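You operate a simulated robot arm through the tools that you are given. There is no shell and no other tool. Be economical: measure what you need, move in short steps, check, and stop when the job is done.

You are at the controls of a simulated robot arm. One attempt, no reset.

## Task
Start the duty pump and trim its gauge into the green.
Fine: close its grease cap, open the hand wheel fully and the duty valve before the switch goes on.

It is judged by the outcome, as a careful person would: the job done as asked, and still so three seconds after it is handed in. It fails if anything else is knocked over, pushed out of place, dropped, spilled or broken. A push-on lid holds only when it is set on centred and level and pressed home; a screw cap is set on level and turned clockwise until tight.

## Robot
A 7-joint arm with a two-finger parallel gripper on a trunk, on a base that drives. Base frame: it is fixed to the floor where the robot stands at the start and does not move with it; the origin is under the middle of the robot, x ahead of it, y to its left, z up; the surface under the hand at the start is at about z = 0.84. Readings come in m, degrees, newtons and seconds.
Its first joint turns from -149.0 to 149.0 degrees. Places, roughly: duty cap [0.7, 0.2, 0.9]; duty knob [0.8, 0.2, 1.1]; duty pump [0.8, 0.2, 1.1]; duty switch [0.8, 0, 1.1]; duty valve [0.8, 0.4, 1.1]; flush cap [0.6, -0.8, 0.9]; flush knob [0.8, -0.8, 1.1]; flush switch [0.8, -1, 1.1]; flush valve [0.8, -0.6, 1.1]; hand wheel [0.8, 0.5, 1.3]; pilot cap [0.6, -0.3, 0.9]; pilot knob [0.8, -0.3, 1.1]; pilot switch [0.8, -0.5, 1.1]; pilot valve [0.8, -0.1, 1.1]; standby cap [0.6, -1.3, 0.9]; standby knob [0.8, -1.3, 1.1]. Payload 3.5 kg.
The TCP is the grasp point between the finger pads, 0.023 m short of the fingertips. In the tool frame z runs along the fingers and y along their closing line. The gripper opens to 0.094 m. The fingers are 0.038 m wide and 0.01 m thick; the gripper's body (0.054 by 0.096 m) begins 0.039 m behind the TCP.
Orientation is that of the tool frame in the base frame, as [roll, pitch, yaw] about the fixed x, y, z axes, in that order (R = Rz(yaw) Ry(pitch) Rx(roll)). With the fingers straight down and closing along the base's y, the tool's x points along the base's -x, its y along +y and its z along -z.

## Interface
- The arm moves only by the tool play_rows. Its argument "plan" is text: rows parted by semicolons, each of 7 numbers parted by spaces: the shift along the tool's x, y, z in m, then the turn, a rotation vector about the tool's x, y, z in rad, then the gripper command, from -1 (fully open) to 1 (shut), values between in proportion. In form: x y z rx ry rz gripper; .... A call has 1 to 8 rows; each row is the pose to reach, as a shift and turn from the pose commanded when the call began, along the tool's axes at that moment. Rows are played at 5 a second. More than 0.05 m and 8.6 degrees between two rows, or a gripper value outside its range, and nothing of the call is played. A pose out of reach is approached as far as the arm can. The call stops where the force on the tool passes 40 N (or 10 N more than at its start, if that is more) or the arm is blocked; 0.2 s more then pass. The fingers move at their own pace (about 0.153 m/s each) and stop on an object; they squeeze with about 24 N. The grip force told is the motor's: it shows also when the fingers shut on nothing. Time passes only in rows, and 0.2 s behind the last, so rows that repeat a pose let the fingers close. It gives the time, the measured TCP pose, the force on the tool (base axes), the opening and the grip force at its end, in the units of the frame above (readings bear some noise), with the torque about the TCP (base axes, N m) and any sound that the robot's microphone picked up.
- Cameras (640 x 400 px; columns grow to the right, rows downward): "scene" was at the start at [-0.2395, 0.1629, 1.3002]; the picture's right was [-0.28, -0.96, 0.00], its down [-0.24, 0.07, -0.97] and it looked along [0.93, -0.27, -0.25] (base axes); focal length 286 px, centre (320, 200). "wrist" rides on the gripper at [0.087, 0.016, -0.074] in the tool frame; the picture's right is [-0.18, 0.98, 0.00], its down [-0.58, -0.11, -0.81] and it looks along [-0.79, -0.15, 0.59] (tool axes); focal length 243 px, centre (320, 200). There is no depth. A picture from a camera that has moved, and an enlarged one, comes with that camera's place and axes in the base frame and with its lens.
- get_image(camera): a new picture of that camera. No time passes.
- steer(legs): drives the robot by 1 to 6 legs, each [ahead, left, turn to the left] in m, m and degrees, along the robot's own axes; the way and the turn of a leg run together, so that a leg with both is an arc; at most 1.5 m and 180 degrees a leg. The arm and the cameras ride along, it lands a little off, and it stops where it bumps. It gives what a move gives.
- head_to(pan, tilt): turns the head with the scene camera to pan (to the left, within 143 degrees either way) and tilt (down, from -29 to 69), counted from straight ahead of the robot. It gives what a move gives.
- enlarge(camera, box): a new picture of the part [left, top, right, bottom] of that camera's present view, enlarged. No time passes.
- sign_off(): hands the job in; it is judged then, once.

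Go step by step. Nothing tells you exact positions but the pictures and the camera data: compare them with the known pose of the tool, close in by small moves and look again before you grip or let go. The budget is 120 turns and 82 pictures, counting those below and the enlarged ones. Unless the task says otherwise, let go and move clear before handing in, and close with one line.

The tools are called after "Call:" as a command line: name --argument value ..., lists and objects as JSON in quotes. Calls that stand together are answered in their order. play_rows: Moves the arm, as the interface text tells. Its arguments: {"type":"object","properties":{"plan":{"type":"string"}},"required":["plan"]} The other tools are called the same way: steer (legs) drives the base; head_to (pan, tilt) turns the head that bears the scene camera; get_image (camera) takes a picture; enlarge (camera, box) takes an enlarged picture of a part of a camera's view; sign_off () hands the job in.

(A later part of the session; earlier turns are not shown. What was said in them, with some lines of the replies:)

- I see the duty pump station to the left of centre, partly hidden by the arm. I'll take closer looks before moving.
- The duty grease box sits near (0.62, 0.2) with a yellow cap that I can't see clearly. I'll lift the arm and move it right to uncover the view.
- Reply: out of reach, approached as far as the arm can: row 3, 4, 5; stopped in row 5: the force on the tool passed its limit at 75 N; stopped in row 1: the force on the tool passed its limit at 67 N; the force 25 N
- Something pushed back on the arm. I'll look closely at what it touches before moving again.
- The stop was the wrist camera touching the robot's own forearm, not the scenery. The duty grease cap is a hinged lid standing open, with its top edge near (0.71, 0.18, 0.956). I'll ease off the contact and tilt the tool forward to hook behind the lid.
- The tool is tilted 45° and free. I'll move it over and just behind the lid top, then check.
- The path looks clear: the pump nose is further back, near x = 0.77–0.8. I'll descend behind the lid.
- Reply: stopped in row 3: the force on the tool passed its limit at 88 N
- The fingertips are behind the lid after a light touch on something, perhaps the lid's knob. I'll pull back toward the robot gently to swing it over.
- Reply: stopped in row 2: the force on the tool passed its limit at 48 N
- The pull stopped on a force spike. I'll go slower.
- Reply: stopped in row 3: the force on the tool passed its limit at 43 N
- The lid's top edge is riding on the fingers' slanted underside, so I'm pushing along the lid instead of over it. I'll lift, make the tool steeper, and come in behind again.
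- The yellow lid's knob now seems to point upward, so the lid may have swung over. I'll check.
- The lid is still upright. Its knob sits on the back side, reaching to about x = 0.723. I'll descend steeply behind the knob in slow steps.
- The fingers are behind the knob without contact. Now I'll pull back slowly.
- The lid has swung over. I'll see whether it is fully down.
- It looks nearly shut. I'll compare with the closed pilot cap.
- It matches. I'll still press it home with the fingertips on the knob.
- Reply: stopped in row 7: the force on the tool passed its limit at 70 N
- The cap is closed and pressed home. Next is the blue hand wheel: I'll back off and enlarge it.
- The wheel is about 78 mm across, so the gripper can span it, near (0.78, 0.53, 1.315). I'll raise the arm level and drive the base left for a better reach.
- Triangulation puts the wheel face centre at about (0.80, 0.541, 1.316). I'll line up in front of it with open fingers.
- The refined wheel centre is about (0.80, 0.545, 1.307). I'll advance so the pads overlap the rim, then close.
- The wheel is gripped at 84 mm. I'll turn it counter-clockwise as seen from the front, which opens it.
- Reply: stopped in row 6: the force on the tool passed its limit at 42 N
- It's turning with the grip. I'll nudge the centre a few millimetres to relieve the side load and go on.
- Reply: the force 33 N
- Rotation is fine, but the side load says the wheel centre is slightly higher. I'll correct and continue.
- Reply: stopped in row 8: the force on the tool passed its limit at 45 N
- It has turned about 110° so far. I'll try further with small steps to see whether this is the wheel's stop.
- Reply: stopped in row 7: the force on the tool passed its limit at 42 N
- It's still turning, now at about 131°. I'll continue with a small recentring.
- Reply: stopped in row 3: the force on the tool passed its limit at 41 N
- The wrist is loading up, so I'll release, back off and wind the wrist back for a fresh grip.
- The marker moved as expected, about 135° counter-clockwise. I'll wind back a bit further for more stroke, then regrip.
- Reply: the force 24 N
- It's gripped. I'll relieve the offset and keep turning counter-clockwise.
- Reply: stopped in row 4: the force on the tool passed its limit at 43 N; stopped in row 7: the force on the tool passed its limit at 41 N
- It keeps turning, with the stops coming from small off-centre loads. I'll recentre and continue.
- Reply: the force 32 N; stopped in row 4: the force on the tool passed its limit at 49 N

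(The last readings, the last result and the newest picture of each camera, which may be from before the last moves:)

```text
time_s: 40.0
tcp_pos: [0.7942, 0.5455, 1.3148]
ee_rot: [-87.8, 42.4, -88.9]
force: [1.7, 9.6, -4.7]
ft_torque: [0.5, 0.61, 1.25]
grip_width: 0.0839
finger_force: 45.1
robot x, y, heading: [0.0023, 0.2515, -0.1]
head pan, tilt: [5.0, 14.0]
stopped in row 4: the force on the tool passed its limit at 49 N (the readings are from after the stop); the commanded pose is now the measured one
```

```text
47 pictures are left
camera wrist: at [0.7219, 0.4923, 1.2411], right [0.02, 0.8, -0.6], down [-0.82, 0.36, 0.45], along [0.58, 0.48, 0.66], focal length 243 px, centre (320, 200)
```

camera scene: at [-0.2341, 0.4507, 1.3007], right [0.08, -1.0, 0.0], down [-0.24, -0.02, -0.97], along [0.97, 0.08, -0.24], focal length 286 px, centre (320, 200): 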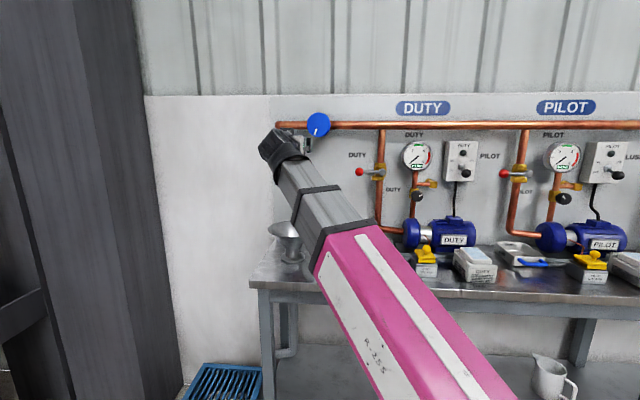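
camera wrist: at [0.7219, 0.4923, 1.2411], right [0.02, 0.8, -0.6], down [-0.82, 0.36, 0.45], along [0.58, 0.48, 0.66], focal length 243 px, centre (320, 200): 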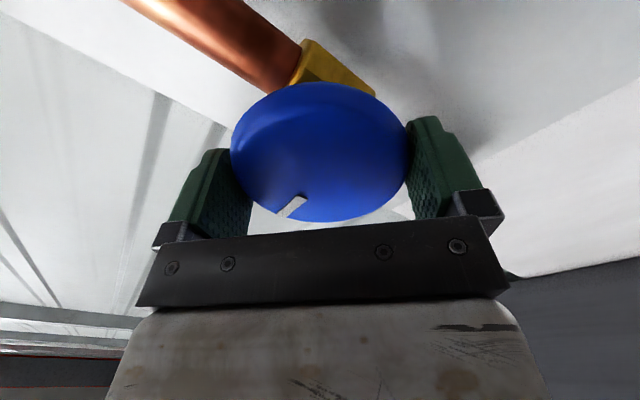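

The marker no longer sits where a firm grip would leave it, so either the fingers slipped or the wheel hit its stop. I'll release, back off and look.

Call:
play_rows --plan "0 0 0 0 0 0 -1; 0 0 0 0 0 0 -1; 0 0 -0.04 0 0 0 -1; 0 0 -0.04 0 0 0.14 -1; 0 0 -0.04 0 0 0.28 -1; 0 0 -0.04 0 0 0.42 -1; 0 0 -0.04 0 0 0.56 -1; 0 0 -0.04 0 0 0.7 -1"

Call:
play_rows --plan "0 0 0 0 0 0.07 -1; 0 0 0 0 0 0.14 -1; 0 0 0 0 0 0.14 -1"

Call:
get_image --camera "wrist"

```text
time_s: 41.8
tcp_pos: [0.7555, 0.5437, 1.3149]
ee_rot: [-77.5, 82.3, -78.2]
force: [-0.1, 0.6, 0.0]
ft_torque: [0.03, -0.06, -0.01]
grip_width: 0.0937
finger_force: 0.0
robot x, y, heading: [-0.0003, 0.2525, -0.5]
head pan, tilt: [5.0, 14.0]
```

```text
time_s: 42.6
tcp_pos: [0.754, 0.5438, 1.3159]
ee_rot: [14.7, 88.3, 14.1]
force: [0.1, 0.1, 0.7]
ft_torque: [0.03, 0.02, -0.07]
grip_width: 0.094
finger_force: 0.0
robot x, y, heading: [-0.0011, 0.2522, 0.1]
head pan, tilt: [5.0, 14.0]
```

```text
46 pictures are left
camera wrist: at [0.6824, 0.5613, 1.2248], right [0.01, 0.98, 0.19], down [-0.82, -0.1, 0.56], along [0.57, -0.16, 0.81], focal length 243 px, centre (320, 200)
```

wrist: 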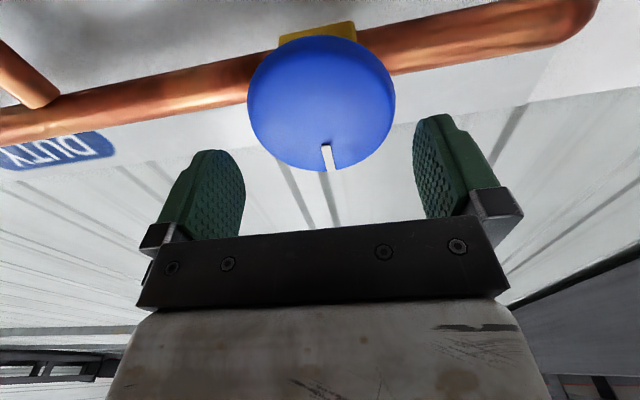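

The marker now points straight up, about 215° of turn. A torque of 1.4 Nm late in the stroke, against 0.25 earlier, suggests the stop. I'll verify with a fresh grip.

Call:
play_rows --plan "0 -0.003 0.02 0 0 0 -1; 0 -0.003 0.038 0 0 0 -1; 0 -0.003 0.038 0 0 0 0; 0 -0.003 0.038 0 0 0 1; 0 -0.003 0.038 0 0 0 1"

Call:
play_rows --plan "0 0 0 0 0 -0.06 1; 0 0 0 0 0 -0.12 1; 0 0 0 0 0 -0.18 1; 0 0 0 0 0 -0.24 1; 0 0 0 0 0 -0.24 1"

Call:
get_image --camera "wrist"

```text
time_s: 43.8
tcp_pos: [0.7917, 0.5445, 1.3153]
ee_rot: [13.1, 88.3, 12.7]
force: [-17.0, 36.6, -4.6]
ft_torque: [0.03, 0.26, 2.7]
grip_width: 0.0839
finger_force: 45.0
robot x, y, heading: [0.0007, 0.2546, -0.1]
head pan, tilt: [5.0, 14.0]
```

```text
time_s: 44.6
tcp_pos: [0.7917, 0.545, 1.3161]
ee_rot: [-74.6, 82.1, -74.5]
force: [-6.9, 9.9, 1.7]
ft_torque: [0.2, 0.77, 0.88]
grip_width: 0.0832
finger_force: 45.1
robot x, y, heading: [0.0014, 0.2547, -0.2]
head pan, tilt: [5.0, 14.0]
stopped in row 3: the force on the tool passed its limit at 60 N (the readings are from after the stop); the commanded pose is now the measured one
```

```text
45 pictures are left
camera wrist: at [0.7211, 0.549, 1.2252], right [0.0, 1.0, 0.05], down [-0.83, -0.03, 0.56], along [0.56, -0.04, 0.83], focal length 243 px, centre (320, 200)
```

wrist: 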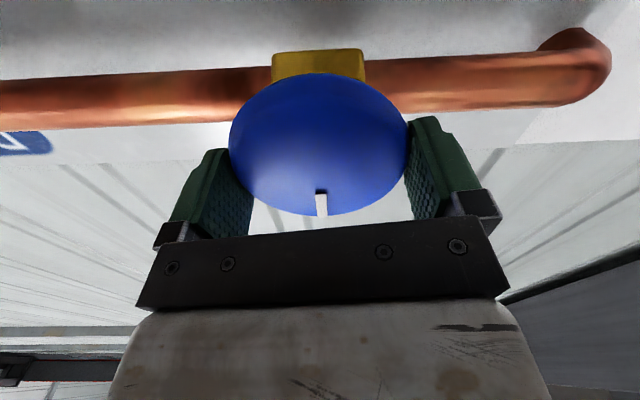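

This is inconclusive. I'll centre in +y and turn further to see whether the marker moves relative to the fingers.

Call:
play_rows --plan "0 0.003 -0.001 0 0 0 1; 0 0.003 -0.001 0 0 -0.08 1; 0 0.003 -0.001 0 0 -0.16 1; 0 0.003 -0.001 0 0 -0.24 1; 0 0.003 -0.001 0 0 -0.32 1; 0 0.003 -0.001 0 0 -0.40 1; 0 0.003 -0.001 0 0 -0.48 1; 0 0.003 -0.001 0 0 -0.48 1"

Call:
get_image --camera "wrist"

```text
time_s: 46.4
tcp_pos: [0.7921, 0.5459, 1.3173]
ee_rot: [-86.4, 54.8, -87.3]
force: [4.4, -4.4, 1.7]
ft_torque: [2.16, 0.43, 1.22]
grip_width: 0.0826
finger_force: 44.6
robot x, y, heading: [0.0041, 0.2538, -0.2]
head pan, tilt: [5.0, 14.0]
```

```text
44 pictures are left
camera wrist: at [0.7205, 0.5094, 1.2324], right [0.02, 0.91, -0.41], down [-0.82, 0.25, 0.51], along [0.57, 0.33, 0.75], focal length 243 px, centre (320, 200)
```

wrist: 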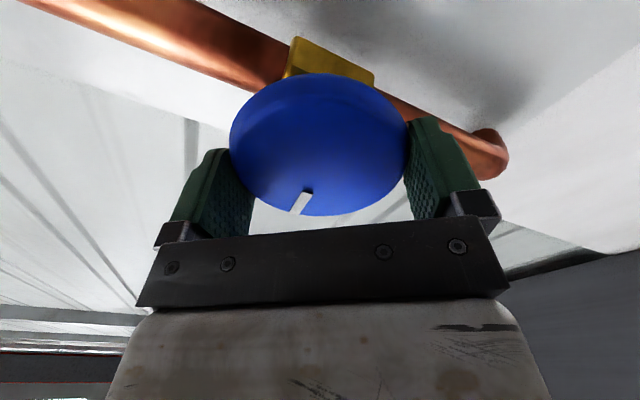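

The torque rose to 2.2 Nm and the fingers slipped while the marker stayed at the top, so the wheel is at its open stop. I'll release, back away and inspect the valve lever.

Call:
play_rows --plan "0 0 0 0 0 0 -1; 0 0 0 0 0 0 -1; 0 0 -0.04 0 0 0 -1; 0 0 -0.08 0 0 0.14 -1; 0 0 -0.12 0 0 0.28 -1; 0 0 -0.15 0 0 0.42 -1; 0 0 -0.15 0 0 0.56 -1; 0 0 -0.15 0 0 0.6 -1"

Call:
enlarge --camera "scene" --box '[340, 120, 480, 210]'

Call:
enlarge --camera "scene" --box '[290, 90, 400, 200]'

```text
time_s: 48.2
tcp_pos: [0.6415, 0.5464, 1.3113]
ee_rot: [-20.2, 87.8, -20.4]
force: [-0.1, -0.3, 0.7]
ft_torque: [0.01, 0.03, 0.0]
grip_width: 0.0941
finger_force: 0.1
robot x, y, heading: [0.0035, 0.2504, 0.1]
head pan, tilt: [5.0, 14.0]
```

```text
4.44 times, centred on (410, 165) of scene
camera zoom: at [-0.2337, 0.451, 1.3007], right [0.08, -1.0, 0.0], down [-0.24, -0.02, -0.97], along [0.97, 0.08, -0.24], focal length 1271 px, centre (-80, 356)
```

zoom: 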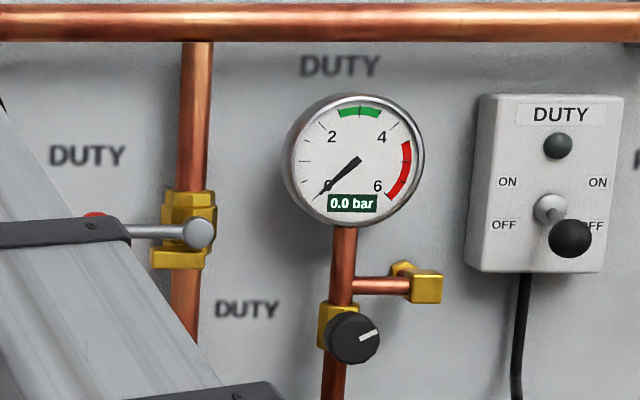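

```text
3.64 times, centred on (345, 145) of scene
camera zoom: at [-0.2337, 0.451, 1.3007], right [0.08, -1.0, 0.0], down [-0.24, -0.02, -0.97], along [0.97, 0.08, -0.24], focal length 1040 px, centre (229, 400)
```

zoom: 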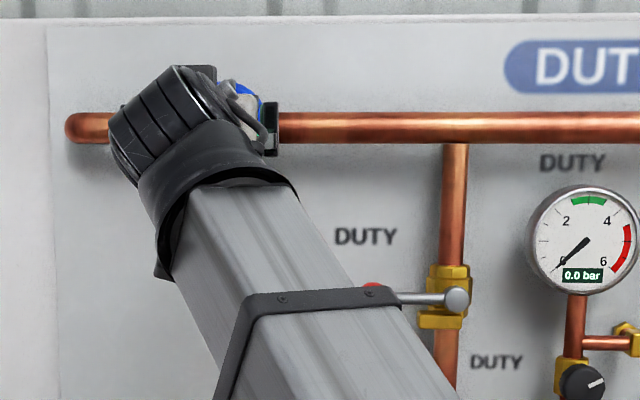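

The lever pivot is at about (0.806, 0.312, 1.148) and the red ball at (0.80, 0.393, 1.151), pointing left, which is across the pipe and therefore closed. I'll shut the fingers and place them below the lever.

Call:
play_rows --plan "0.034 -0.03 0 0 0 0 0; 0.068 -0.06 0 0 0 0 1; 0.102 -0.09 0 0 0 0 1; 0.136 -0.12 0.01 0 0 0 1; 0.17 -0.15 0.03 0 0 0 1; 0.206 -0.179 0.055 0 0 0 1; 0.206 -0.179 0.055 0 0 0 1"

Call:
get_image --camera "wrist"

Call:
get_image --camera "scene"

```text
refused: row 6 steps farther than a row can; nothing moved
```

```text
41 pictures are left
camera wrist: at [0.571, 0.5617, 1.2203], right [0.0, 0.99, 0.17], down [-0.83, -0.1, 0.55], along [0.56, -0.14, 0.82], focal length 243 px, centre (320, 200)
```

wrist: 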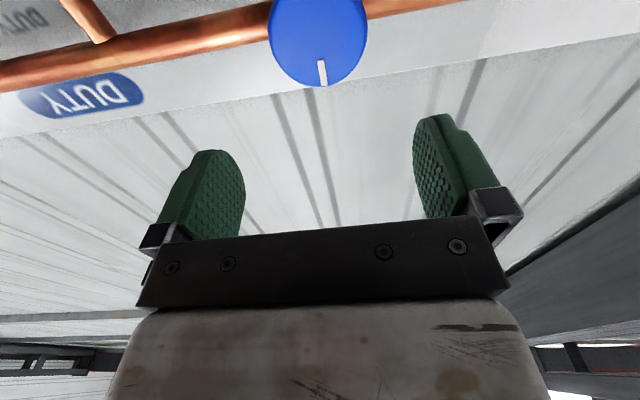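

```text
40 pictures are left
camera scene: at [-0.2337, 0.451, 1.3007], right [0.08, -1.0, 0.0], down [-0.24, -0.02, -0.97], along [0.97, 0.08, -0.24], focal length 286 px, centre (320, 200)
```

scene: 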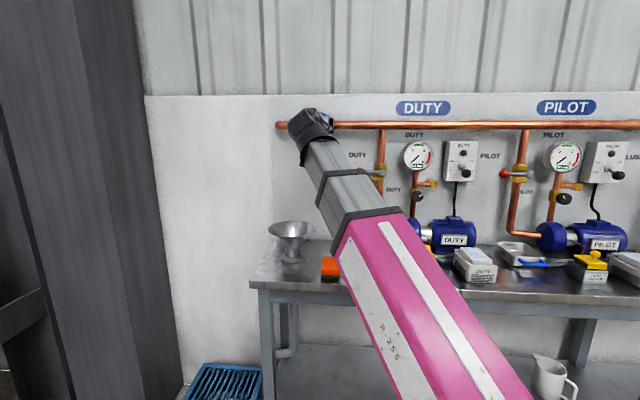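

A row was too long, so nothing moved; the wheel marker is still at the top. I'll resend with shorter steps.

Call:
play_rows --plan "0.03 -0.026 0 0 0 0 0; 0.06 -0.052 0 0 0 0 1; 0.09 -0.078 0 0 0 0 1; 0.12 -0.104 0.01 0 0 0 1; 0.15 -0.13 0.025 0 0 0 1; 0.18 -0.156 0.04 0 0 0 1; 0.206 -0.179 0.055 0 0 0 1; 0.206 -0.179 0.055 0 0 0 1"

Call:
get_image --camera "wrist"

Call:
enlarge --camera "scene" --box '[310, 110, 470, 220]'

```text
time_s: 50.0
tcp_pos: [0.7031, 0.364, 1.1108]
ee_rot: [-23.4, 87.6, -23.6]
force: [-0.1, -0.4, 0.0]
ft_torque: [0.01, 0.02, 0.01]
grip_width: 0.0
finger_force: 23.7
robot x, y, heading: [0.0024, 0.2523, 0.3]
head pan, tilt: [5.0, 14.0]
```

```text
39 pictures are left
camera wrist: at [0.6327, 0.3789, 1.0197], right [0.0, 0.99, 0.17], down [-0.83, -0.1, 0.55], along [0.56, -0.14, 0.82], focal length 243 px, centre (320, 200)
```

wrist: 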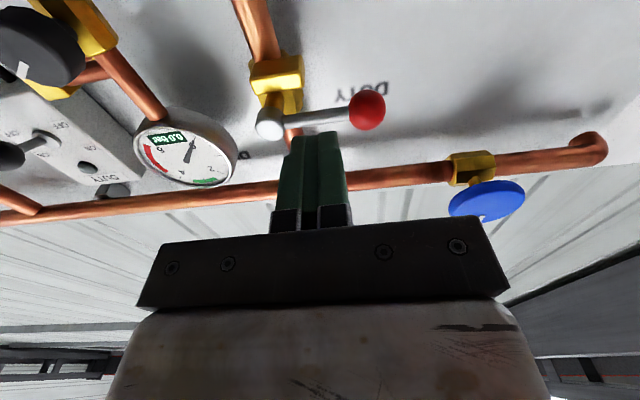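

```text
3.64 times, centred on (390, 165) of scene
camera zoom: at [-0.2338, 0.451, 1.3007], right [0.08, -1.0, 0.0], down [-0.24, -0.02, -0.97], along [0.97, 0.08, -0.24], focal length 1040 px, centre (66, 327)
```

zoom: 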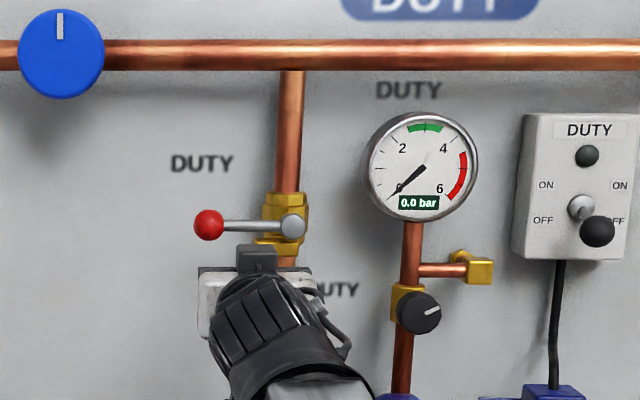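

The estimates agree. I'll slide the fingertips in under the lever, then start pushing up to see if that's the way it moves.

Call:
play_rows --plan "0.004 0.003 0.045 0 0 0 1; 0.004 0.003 0.089 0 0 0 1; -0.01 0.003 0.089 0 0 0 1; -0.018 0.005 0.089 0 0 0 1; -0.026 0.007 0.089 0 0 0 1; -0.034 0.009 0.089 0 0 0 1; -0.041 0.009 0.089 0 0 0 1"

Call:
get_image --camera "wrist"

```text
time_s: 51.0
tcp_pos: [0.7931, 0.3676, 1.1243]
ee_rot: [-31.8, 88.7, -32.5]
force: [3.3, 0.8, -12.5]
ft_torque: [-0.02, 0.2, -0.13]
grip_width: 0.0
finger_force: 23.7
robot x, y, heading: [0.0029, 0.2512, -0.1]
head pan, tilt: [5.0, 14.0]
stopped in row 5: the force on the tool passed its limit at 49 N (the readings are from after the stop); the commanded pose is now the measured one
```

```text
37 pictures are left
camera wrist: at [0.7212, 0.3832, 1.0351], right [0.01, 0.98, 0.17], down [-0.82, -0.09, 0.57], along [0.57, -0.14, 0.81], focal length 243 px, centre (320, 200)
```

wrist: 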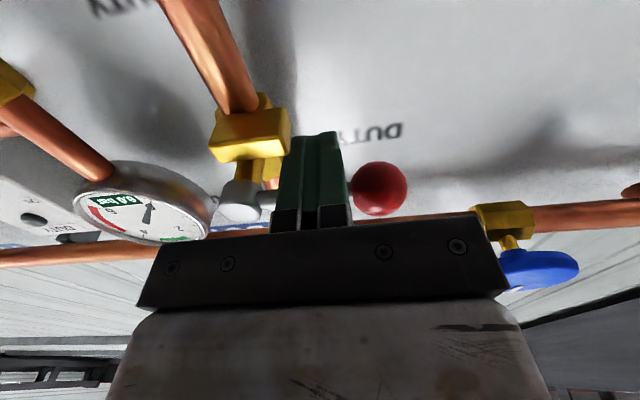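

The lever doesn't yield upward at 49 N. Clockwise normally closes a valve, so it should open downward; I'll move above it.

Call:
play_rows --plan "0.006 0 -0.02 0 0 0 1; 0.006 0 -0.065 0 0 0 1; -0.03 0 -0.08 0 0 0 1; -0.07 0 -0.07 0 0 0 1; -0.07 0 -0.03 0 0 0 1; -0.07 0 0 0 0 0 1; -0.07 0 0 0 0 0 1"

Call:
get_image --camera "wrist"

```text
time_s: 52.6
tcp_pos: [0.7915, 0.3672, 1.1965]
ee_rot: [-29.0, 88.5, -29.5]
force: [0.1, -0.6, 0.8]
ft_torque: [-0.01, -0.03, 0.03]
grip_width: 0.0
finger_force: 24.7
robot x, y, heading: [0.0022, 0.2518, -0.1]
head pan, tilt: [5.0, 14.0]
```

```text
36 pictures are left
camera wrist: at [0.7187, 0.3821, 1.1057], right [0.0, 0.99, 0.17], down [-0.82, -0.09, 0.56], along [0.57, -0.14, 0.81], focal length 243 px, centre (320, 200)
```

wrist: 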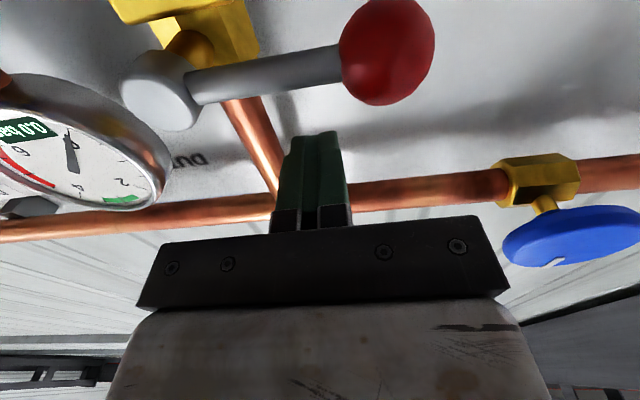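

I'm above the lever. Now I'll push it down along its arc.

Call:
play_rows --plan "0.014 0 0 0 0 0 1; 0.025 0.001 0 0 0 0 1; 0.0365 0.005 0 0 0 0 1; 0.045 0.006 0 0 0 0 1; 0.0525 0.006 0 0 0 0 1; 0.061 0.005 0 0 0 0 1; 0.0685 0.002 0 0 0 0 1; 0.076 -0.001 0 0 0 0 1"

Call:
get_image --camera "wrist"

```text
time_s: 54.4
tcp_pos: [0.7929, 0.3648, 1.1203]
ee_rot: [-27.7, 88.5, -28.2]
force: [-0.4, 0.2, 1.7]
ft_torque: [0.01, -0.07, 0.0]
grip_width: 0.0
finger_force: 23.8
robot x, y, heading: [0.0006, 0.2541, -0.1]
head pan, tilt: [5.0, 14.0]
```

```text
35 pictures are left
camera wrist: at [0.72, 0.3816, 1.0307], right [0.0, 0.98, 0.17], down [-0.82, -0.09, 0.56], along [0.57, -0.14, 0.81], focal length 243 px, centre (320, 200)
```

wrist: 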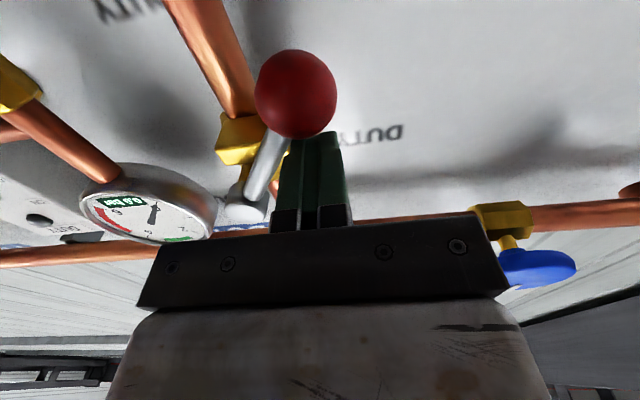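

It moves downward. I'll continue to vertical.

Call:
play_rows --plan "0.008 -0.006 0 0 0 0 1; 0.015 -0.012 0 0 0 0 1; 0.02 -0.019 0 0 0 0 1; 0.024 -0.026 0 0 0 0 1; 0.027 -0.033 0 0 0 0 1; 0.028 -0.039 0 0 0 0 1; 0.028 -0.044 0 0 0 0 1; 0.028 -0.048 0 0 0 0 1"

Call:
get_image --camera "wrist"

Call:
enlarge --camera "scene" --box '[310, 110, 470, 220]'

```text
time_s: 55.4
tcp_pos: [0.7927, 0.3416, 1.1022]
ee_rot: [-26.8, 87.9, -27.3]
force: [-4.6, -1.7, 9.6]
ft_torque: [-0.15, -0.02, -0.08]
grip_width: 0.0001
finger_force: 24.0
robot x, y, heading: [-0.0024, 0.2491, -0.3]
head pan, tilt: [5.0, 14.0]
stopped in row 4: the force on the tool passed its limit at 45 N (the readings are from after the stop); the commanded pose is now the measured one
```

```text
34 pictures are left
camera wrist: at [0.7217, 0.3564, 1.0108], right [0.0, 0.99, 0.17], down [-0.83, -0.09, 0.56], along [0.56, -0.14, 0.81], focal length 243 px, centre (320, 200)
```

wrist: 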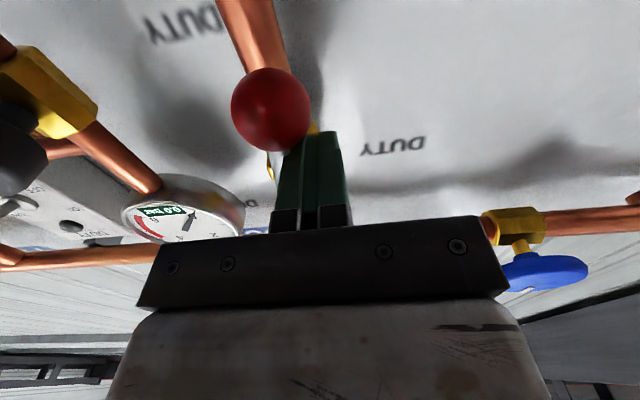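

```text
3.64 times, centred on (390, 165) of scene
camera zoom: at [-0.2342, 0.4507, 1.3006], right [0.08, -1.0, 0.0], down [-0.24, -0.02, -0.97], along [0.97, 0.08, -0.24], focal length 1040 px, centre (66, 327)
```

zoom: 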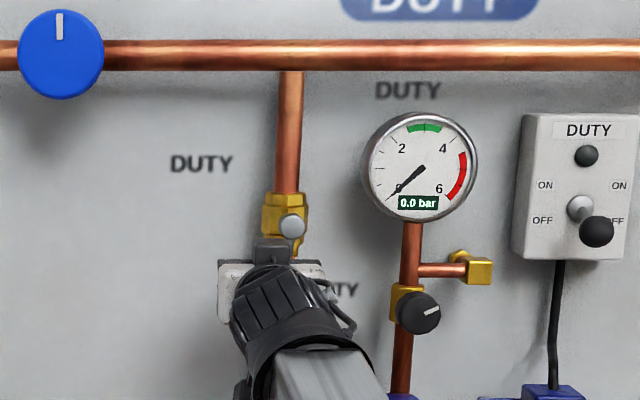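

The lever is about 10° short of vertical. I'll push it straight to the right.

Call:
play_rows --plan "0.0 -0.005 0 0 0 0 1; 0.0 -0.01 0 0 0 0 1; 0.0 -0.014 0 0 0 0 1; 0.0 -0.018 0 0 0 0 1; 0.0 -0.022 0 0 0 0 1; 0.0 -0.026 0 0 0 0 1"

Call:
get_image --camera "wrist"

```text
time_s: 56.5
tcp_pos: [0.7937, 0.3303, 1.1005]
ee_rot: [-20.6, 88.1, -20.6]
force: [0.5, 13.2, -4.3]
ft_torque: [0.23, 0.07, 0.15]
grip_width: 0.0
finger_force: 24.1
robot x, y, heading: [0.0021, 0.253, -0.4]
head pan, tilt: [5.0, 14.0]
stopped in row 5: the force on the tool passed its limit at 46 N (the readings are from after the stop); the commanded pose is now the measured one
```

```text
32 pictures are left
camera wrist: at [0.7219, 0.3442, 1.01], right [-0.01, 0.98, 0.17], down [-0.82, -0.1, 0.56], along [0.57, -0.14, 0.81], focal length 243 px, centre (320, 200)
```

wrist: 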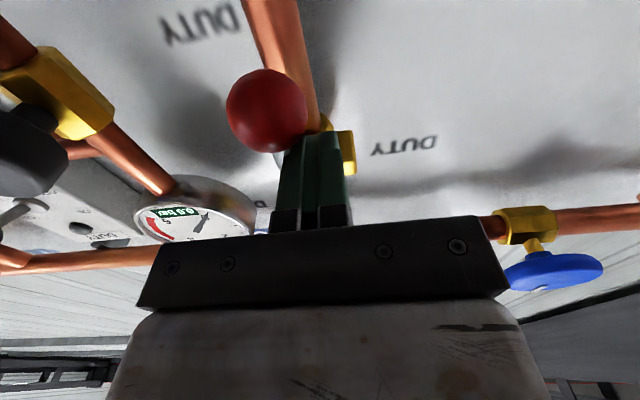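

The lever hit its stop at vertical. I'll back off and verify.

Call:
play_rows --plan "0.0 0.012 0 0 0 0 1; 0 0.012 -0.04 0 0 0 1; 0 0.012 -0.08 0 0 0 1; 0 0.012 -0.12 0 0 0 1; 0.0 0.012 -0.15 0 0 0 1"

Call:
enlarge --camera "scene" --box '[310, 110, 490, 230]'

```text
time_s: 57.7
tcp_pos: [0.6426, 0.3407, 1.0952]
ee_rot: [-22.4, 88.2, -22.4]
force: [-0.4, 0.3, 0.8]
ft_torque: [0.02, -0.01, 0.0]
grip_width: 0.0001
finger_force: 24.6
robot x, y, heading: [-0.0009, 0.2511, -0.1]
head pan, tilt: [5.0, 14.0]
```

```text
3.33 times, centred on (400, 170) of scene
camera zoom: at [-0.234, 0.4512, 1.3007], right [0.09, -1.0, 0.0], down [-0.24, -0.02, -0.97], along [0.97, 0.08, -0.24], focal length 953 px, centre (53, 300)
```

zoom: 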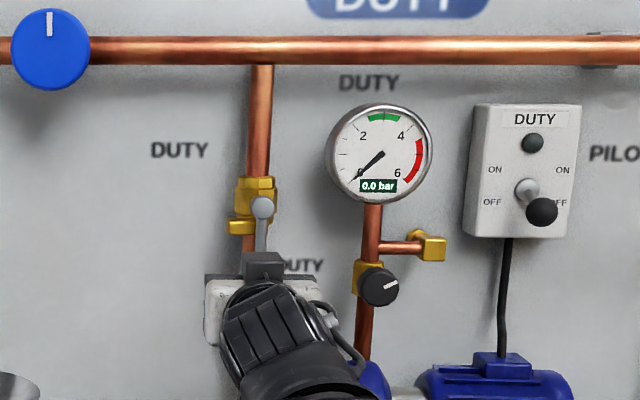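

The wheel and lever are both open. Next is the switch, with its ball near (0.81, 0.02, 1.147); I'll move in front of and below it.

Call:
play_rows --plan "0 -0.045 0 0 0 0 1; 0 -0.09 0 0 0 0 1; 0 -0.135 0 0 0 0 1; 0 -0.18 0 0 0 0 1; 0 -0.225 0 0 0 0 1; 0.005 -0.27 0.01 0 0 0 1; 0.01 -0.315 0.025 0 0 0 1; 0.01 -0.315 0.04 0 0 0 1"

Call:
get_image --camera "wrist"

Call:
enlarge --camera "scene" --box '[370, 110, 550, 230]'

```text
time_s: 59.5
tcp_pos: [0.6852, 0.0242, 1.0899]
ee_rot: [-23.0, 88.0, -22.9]
force: [-0.1, -0.7, -0.5]
ft_torque: [-0.02, 0.0, 0.01]
grip_width: 0.0
finger_force: 24.3
robot x, y, heading: [-0.0004, 0.2569, -0.2]
head pan, tilt: [5.0, 14.0]
```

```text
30 pictures are left
camera wrist: at [0.6136, 0.0385, 0.9988], right [0.0, 0.99, 0.17], down [-0.82, -0.1, 0.56], along [0.57, -0.14, 0.81], focal length 243 px, centre (320, 200)
```

wrist: 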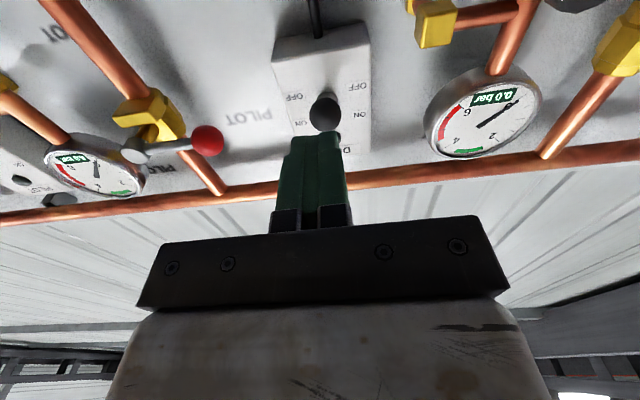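

```text
3.33 times, centred on (460, 170) of scene
camera zoom: at [-0.234, 0.4512, 1.3007], right [0.09, -1.0, 0.0], down [-0.24, -0.02, -0.97], along [0.97, 0.08, -0.24], focal length 953 px, centre (-147, 300)
```

zoom: 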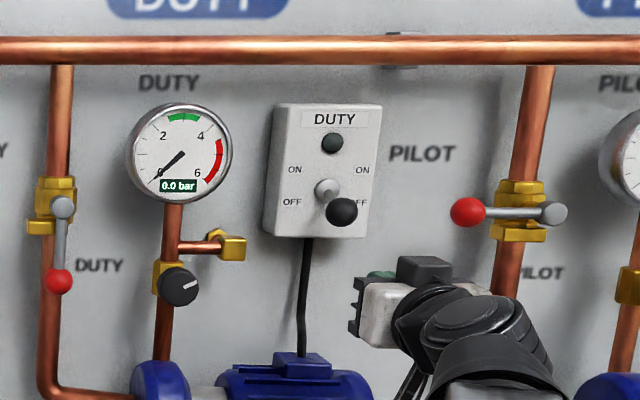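

The refined ball position is about (0.818, 0.017, 1.145). I'll slide the closed fingertips under it and push up slowly.

Call:
play_rows --plan "-0.004 -0.007 0.045 0 0 0 1; -0.004 -0.007 0.09 0 0 0 1; -0.004 -0.007 0.117 0 0 0 1; -0.018 -0.007 0.117 0 0 0 1; -0.028 -0.007 0.117 0 0 0 1; -0.038 -0.007 0.117 0 0 0 1; -0.048 -0.007 0.117 0 0 0 1; -0.056 -0.007 0.117 0 0 0 1"

Call:
enlarge --camera "scene" --box '[370, 110, 550, 230]'

```text
time_s: 61.3
tcp_pos: [0.7982, 0.0185, 1.1488]
ee_rot: [-29.0, 88.3, -28.9]
force: [-0.7, -1.5, -24.8]
ft_torque: [0.03, 0.48, -0.14]
grip_width: 0.0
finger_force: 24.3
robot x, y, heading: [0.0014, 0.2504, -0.2]
head pan, tilt: [5.0, 14.0]
```

```text
3.33 times, centred on (460, 170) of scene
camera zoom: at [-0.2333, 0.4509, 1.3008], right [0.09, -1.0, 0.0], down [-0.24, -0.02, -0.97], along [0.97, 0.08, -0.24], focal length 953 px, centre (-147, 300)
```

zoom: 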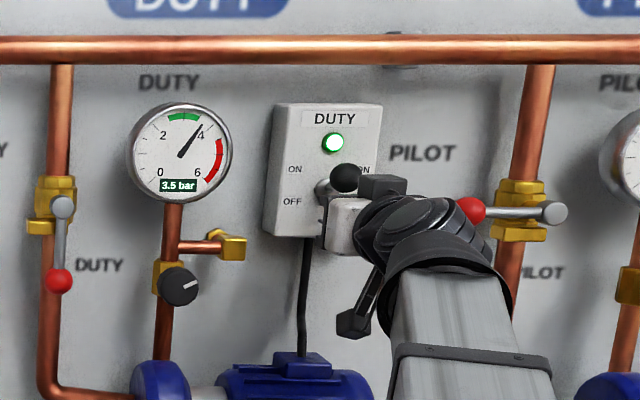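

The switch is on, the lamp is green and the gauge reads 3.5 bar, just above the green band. I'll back off and go to the trim knob near (0.80, 0.183, 1.065).

Call:
play_rows --plan "0.015 0 0 0 0 0 1; 0.015 0 -0.04 0 0 0 1; 0.02 0 -0.085 0 0 0 1; 0.04 0.035 -0.11 0 0 0 0; 0.055 0.07 -0.11 0 0 0 -0.3; 0.07 0.11 -0.11 0 0 0 -0.3; 0.084 0.15 -0.11 0 0 0 -0.3; 0.084 0.165 -0.11 0 0 0 -0.3"

Call:
get_image --camera "wrist"

Call:
enlarge --camera "scene" --box '[370, 110, 500, 230]'

```text
time_s: 63.1
tcp_pos: [0.6908, 0.183, 1.0602]
ee_rot: [-21.9, 88.2, -21.9]
force: [0.4, -0.3, 0.0]
ft_torque: [-0.01, 0.0, -0.03]
grip_width: 0.0612
finger_force: 0.0
robot x, y, heading: [0.0013, 0.257, -0.2]
head pan, tilt: [5.0, 14.0]
```

```text
27 pictures are left
camera wrist: at [0.6195, 0.1974, 0.9696], right [0.0, 0.99, 0.17], down [-0.82, -0.1, 0.56], along [0.57, -0.14, 0.81], focal length 243 px, centre (320, 200)
```

wrist: 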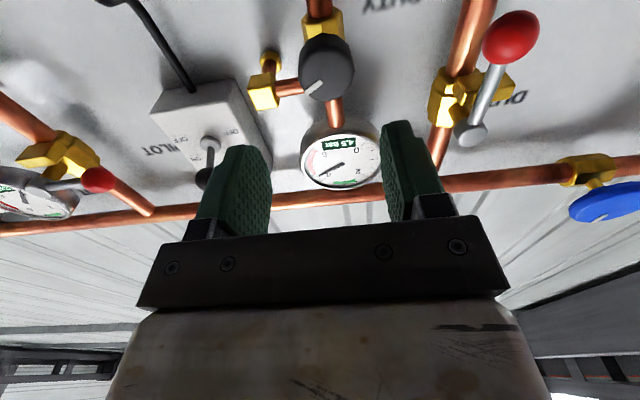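

```text
3.33 times, centred on (435, 170) of scene
camera zoom: at [-0.234, 0.4512, 1.3007], right [0.09, -1.0, 0.0], down [-0.24, -0.02, -0.97], along [0.97, 0.08, -0.24], focal length 953 px, centre (-63, 300)
```

zoom: 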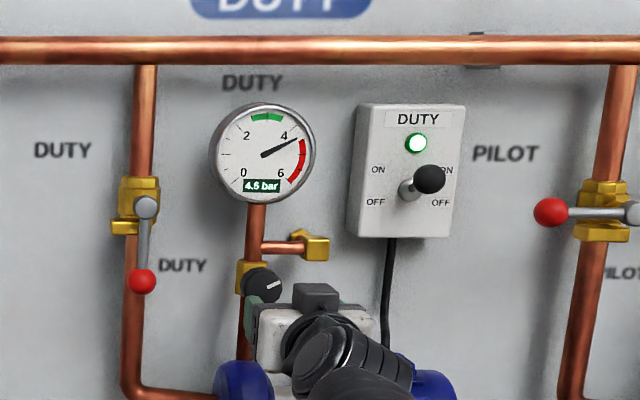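

The pressure has ramped to 4.5 bar with the lamp on. I'll advance on the knob and grip it.

Call:
play_rows --plan "-0.001 0.003 0.045 0 0 0 -0.3; -0.001 0.003 0.085 0 0 0 -0.3; -0.001 0.003 0.102 0 0 0 -0.3; -0.001 0.003 0.102 0 0 0 1; -0.001 0.003 0.102 0 0 0 1; -0.001 0.003 0.102 0 0 0 1"

Call:
get_image --camera "wrist"

Call:
enlarge --camera "scene" --box '[370, 110, 500, 230]'

```text
time_s: 64.5
tcp_pos: [0.7923, 0.1863, 1.0655]
ee_rot: [-23.3, 88.1, -23.3]
force: [3.7, 12.5, -1.7]
ft_torque: [0.01, 0.28, 0.74]
grip_width: 0.0419
finger_force: 44.9
robot x, y, heading: [0.0036, 0.256, -0.0]
head pan, tilt: [5.0, 14.0]
```

```text
25 pictures are left
camera wrist: at [0.7212, 0.2012, 0.9749], right [0.0, 0.99, 0.17], down [-0.82, -0.1, 0.56], along [0.57, -0.14, 0.81], focal length 243 px, centre (320, 200)
```

wrist: 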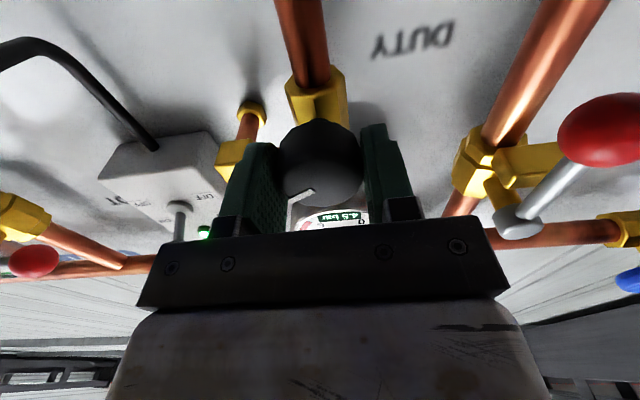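

```text
3.33 times, centred on (435, 170) of scene
camera zoom: at [-0.2338, 0.4517, 1.3006], right [0.09, -1.0, 0.0], down [-0.24, -0.02, -0.97], along [0.97, 0.08, -0.24], focal length 953 px, centre (-63, 300)
```

zoom: 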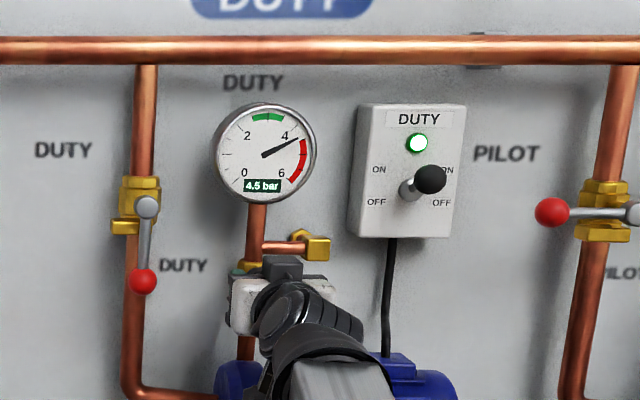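

The gauge is steady at 4.5 bar and the knob is gripped. I'll turn counter-clockwise a little and see how the gauge responds.

Call:
play_rows --plan "0 0.002 0 0 0 -0.1 1; 0 0.002 0 0 0 -0.2 1; 0 0.002 0 0 0 -0.3 1; 0 0.002 0 0 0 -0.3 1; 0 0.002 0 0 0 -0.3 1; 0 0.002 0 0 0 -0.3 1; 0 0.002 0 0 0 -0.3 1; 0 0.002 0 0 0 -0.3 1"

Call:
enlarge --camera "scene" --box '[370, 110, 500, 230]'

```text
time_s: 66.3
tcp_pos: [0.792, 0.1863, 1.0646]
ee_rot: [-84.4, 72.0, -84.8]
force: [-8.6, -4.3, -16.1]
ft_torque: [0.0, 0.26, 0.46]
grip_width: 0.042
finger_force: 45.1
robot x, y, heading: [0.002, 0.2497, -0.1]
head pan, tilt: [5.0, 14.0]
```

```text
3.33 times, centred on (435, 170) of scene
camera zoom: at [-0.2339, 0.451, 1.3007], right [0.09, -1.0, 0.0], down [-0.24, -0.02, -0.97], along [0.97, 0.08, -0.24], focal length 953 px, centre (-63, 300)
```

zoom: 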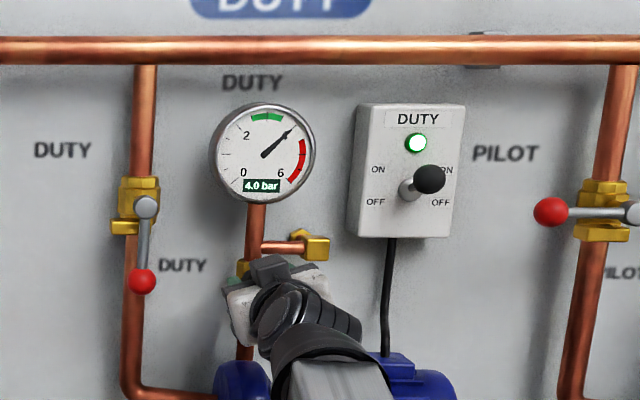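

Pressure fell by 0.5 bar for 0.3 rad. The green band is centred on 3 bar, so I'll turn about 0.6 rad more.

Call:
play_rows --plan "0.002 0 0 0 0 -0.1 1; 0.002 0 0 0 0 -0.2 1; 0.002 0 0 0 0 -0.3 1; 0.002 0 0 0 0 -0.4 1; 0.002 0 0 0 0 -0.5 1; 0.002 0 0 0 0 -0.58 1; 0.002 0 0 0 0 -0.58 1; 0.002 0 0 0 0 -0.58 1"

Call:
enlarge --camera "scene" --box '[370, 110, 500, 230]'

```text
time_s: 68.1
tcp_pos: [0.7924, 0.187, 1.0655]
ee_rot: [-87.6, 38.8, -88.6]
force: [-1.2, 11.1, 21.2]
ft_torque: [-0.06, 0.46, 0.66]
grip_width: 0.0417
finger_force: 44.6
robot x, y, heading: [0.0029, 0.2531, -0.2]
head pan, tilt: [5.0, 14.0]
```

```text
3.33 times, centred on (435, 170) of scene
camera zoom: at [-0.2345, 0.4516, 1.3005], right [0.09, -1.0, 0.0], down [-0.24, -0.02, -0.97], along [0.97, 0.08, -0.24], focal length 953 px, centre (-63, 300)
```

zoom: 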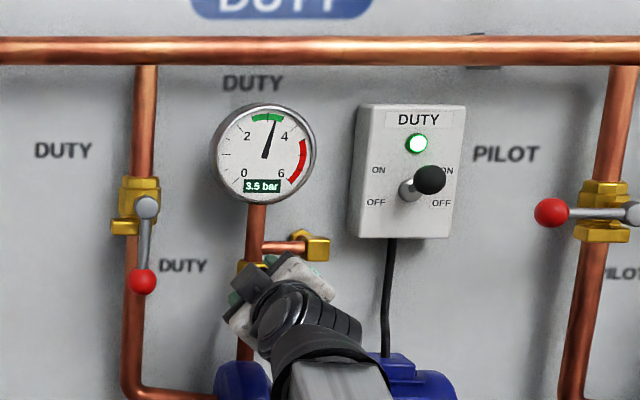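

The needle has reached the green. I'll wait a moment for it to settle before judging.

Call:
play_rows --plan "0 0 0 0 0 0 1; 0 0 0 0 0 0 1; 0 0 0 0 0 0 1; 0 0 0 0 0 0 1; 0 0 0 0 0 0 1; 0 0 0 0 0 0 1; 0 0 0 0 0 0 1; 0 0 0 0 0 0 1"

Call:
enlarge --camera "scene" --box '[395, 130, 445, 180]'

```text
time_s: 69.9
tcp_pos: [0.7932, 0.1863, 1.0655]
ee_rot: [-87.7, 38.9, -88.6]
force: [9.2, 14.4, 33.6]
ft_torque: [-0.07, 0.42, 0.84]
grip_width: 0.042
finger_force: 45.4
robot x, y, heading: [0.0005, 0.2538, -0.1]
head pan, tilt: [5.0, 14.0]
```

```text
8.00 times, centred on (420, 155) of scene
camera zoom: at [-0.2345, 0.4517, 1.3005], right [0.09, -1.0, 0.0], down [-0.24, -0.02, -0.97], along [0.97, 0.08, -0.24], focal length 2288 px, centre (-480, 560)
```

zoom: 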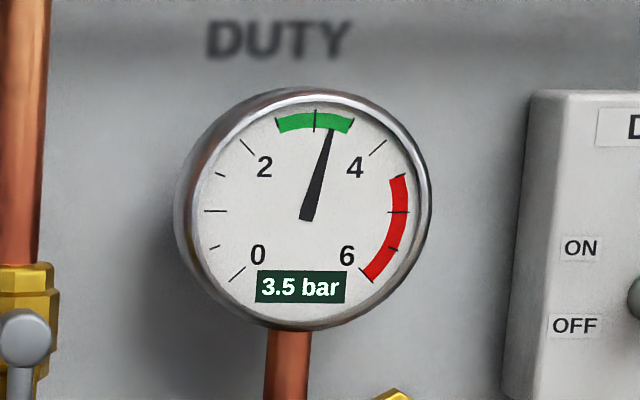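

It's steady near 3.3 bar, inside the green. I'll nudge about 0.2 rad further to centre it and then release.

Call:
play_rows --plan "-0.002 -0.002 0 0 0 0 1; -0.002 -0.002 0 0 0 -0.1 1; -0.002 -0.002 0 0 0 -0.2 1; -0.002 -0.002 0 0 0 -0.2 1; -0.002 -0.002 0 0 0 -0.2 1; -0.002 -0.002 0 0 0 -0.2 1; -0.002 -0.002 0 0 0 -0.2 1; -0.002 -0.002 0 0 0 -0.2 1"

Call:
enlarge --camera "scene" --box '[395, 130, 445, 180]'

```text
time_s: 71.7
tcp_pos: [0.7924, 0.1871, 1.0651]
ee_rot: [-88.3, 27.4, -89.2]
force: [-10.5, -7.4, -32.6]
ft_torque: [-0.01, 1.06, 0.14]
grip_width: 0.0418
finger_force: 45.6
robot x, y, heading: [-0.0012, 0.257, 0.0]
head pan, tilt: [5.0, 14.0]
```

```text
8.00 times, centred on (420, 155) of scene
camera zoom: at [-0.2336, 0.4508, 1.3008], right [0.09, -1.0, 0.0], down [-0.24, -0.02, -0.97], along [0.97, 0.08, -0.24], focal length 2288 px, centre (-480, 560)
```

zoom: 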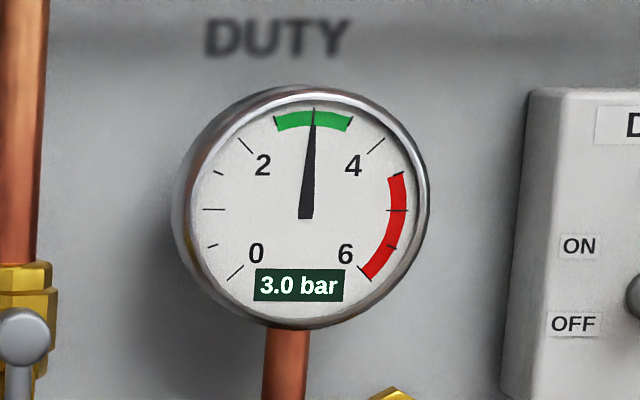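

The gauge reads 3.0 bar, dead centre of the green. I'll release, back clear and do a final check.

Call:
play_rows --plan "0 0 0 0 0 0 -0.2; 0 0 0 0 0 0 -0.2; 0 0 -0.04 0 0 0 -0.2; 0 0 -0.08 0 0 0 -0.2; 0 0 -0.12 0 0 0 -0.2; 0 0 -0.16 0 0 0 -0.2; 0 0 -0.16 0 0 0 -0.2"

Call:
enlarge --camera "scene" --box '[300, 100, 500, 230]'

Call:
get_image --camera "scene"

```text
time_s: 73.3
tcp_pos: [0.6396, 0.1872, 1.0632]
ee_rot: [-88.0, 27.4, -89.2]
force: [0.6, 0.1, 0.7]
ft_torque: [0.02, 0.0, 0.0]
grip_width: 0.0565
finger_force: 0.1
out of reach, approached as far as the arm can: row 6, 7
robot x, y, heading: [0.0017, 0.2512, 0.0]
head pan, tilt: [5.0, 14.0]
```

```text
3.08 times, centred on (400, 165) of scene
camera zoom: at [-0.234, 0.4512, 1.3007], right [0.09, -1.0, 0.0], down [-0.24, -0.02, -0.97], along [0.97, 0.08, -0.24], focal length 880 px, centre (74, 308)
```

zoom: 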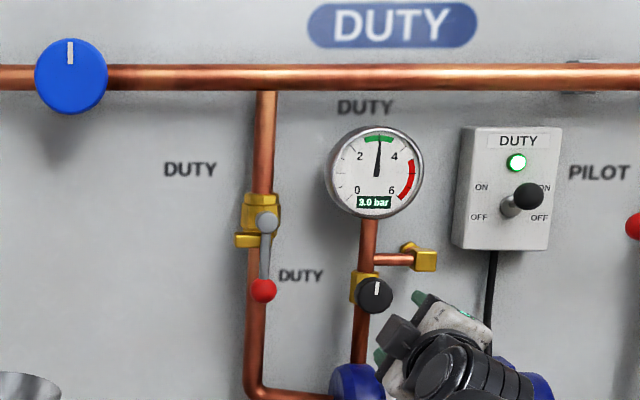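

```text
18 pictures are left
camera scene: at [-0.234, 0.4512, 1.3007], right [0.09, -1.0, 0.0], down [-0.24, -0.02, -0.97], along [0.97, 0.08, -0.24], focal length 286 px, centre (320, 200)
```

scene: 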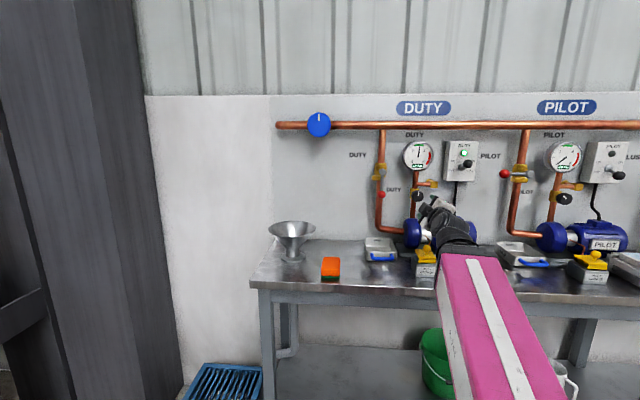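

Everything is in order on the wall and the bench. One last look at the grease cap.

Call:
enlarge --camera "scene" --box '[380, 220, 470, 290]'

```text
5.71 times, centred on (425, 255) of scene
camera zoom: at [-0.234, 0.4512, 1.3007], right [0.09, -1.0, 0.0], down [-0.24, -0.02, -0.97], along [0.97, 0.08, -0.24], focal length 1634 px, centre (-280, -114)
```

zoom: 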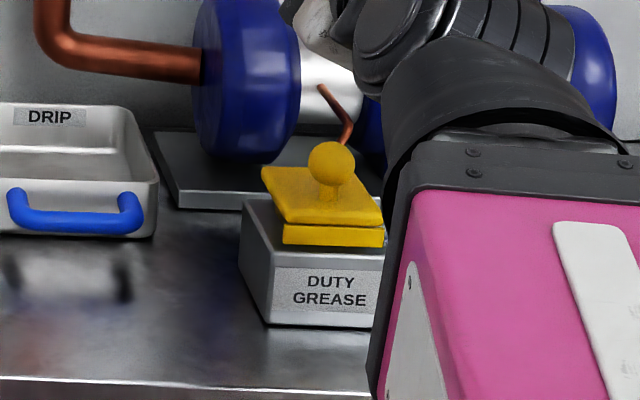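

The cap is closed like its neighbours, the wheel and valve are open, the pump is running, and the arm is clear. I'm handing in.

Call:
sign_off

```text
The job is handed in.
```

The duty pump is running and its gauge is steady at 3.0 bar, the middle of the green. Before I switched it on, I closed the grease cap, opened the hand wheel to its stop and opened the duty valve.
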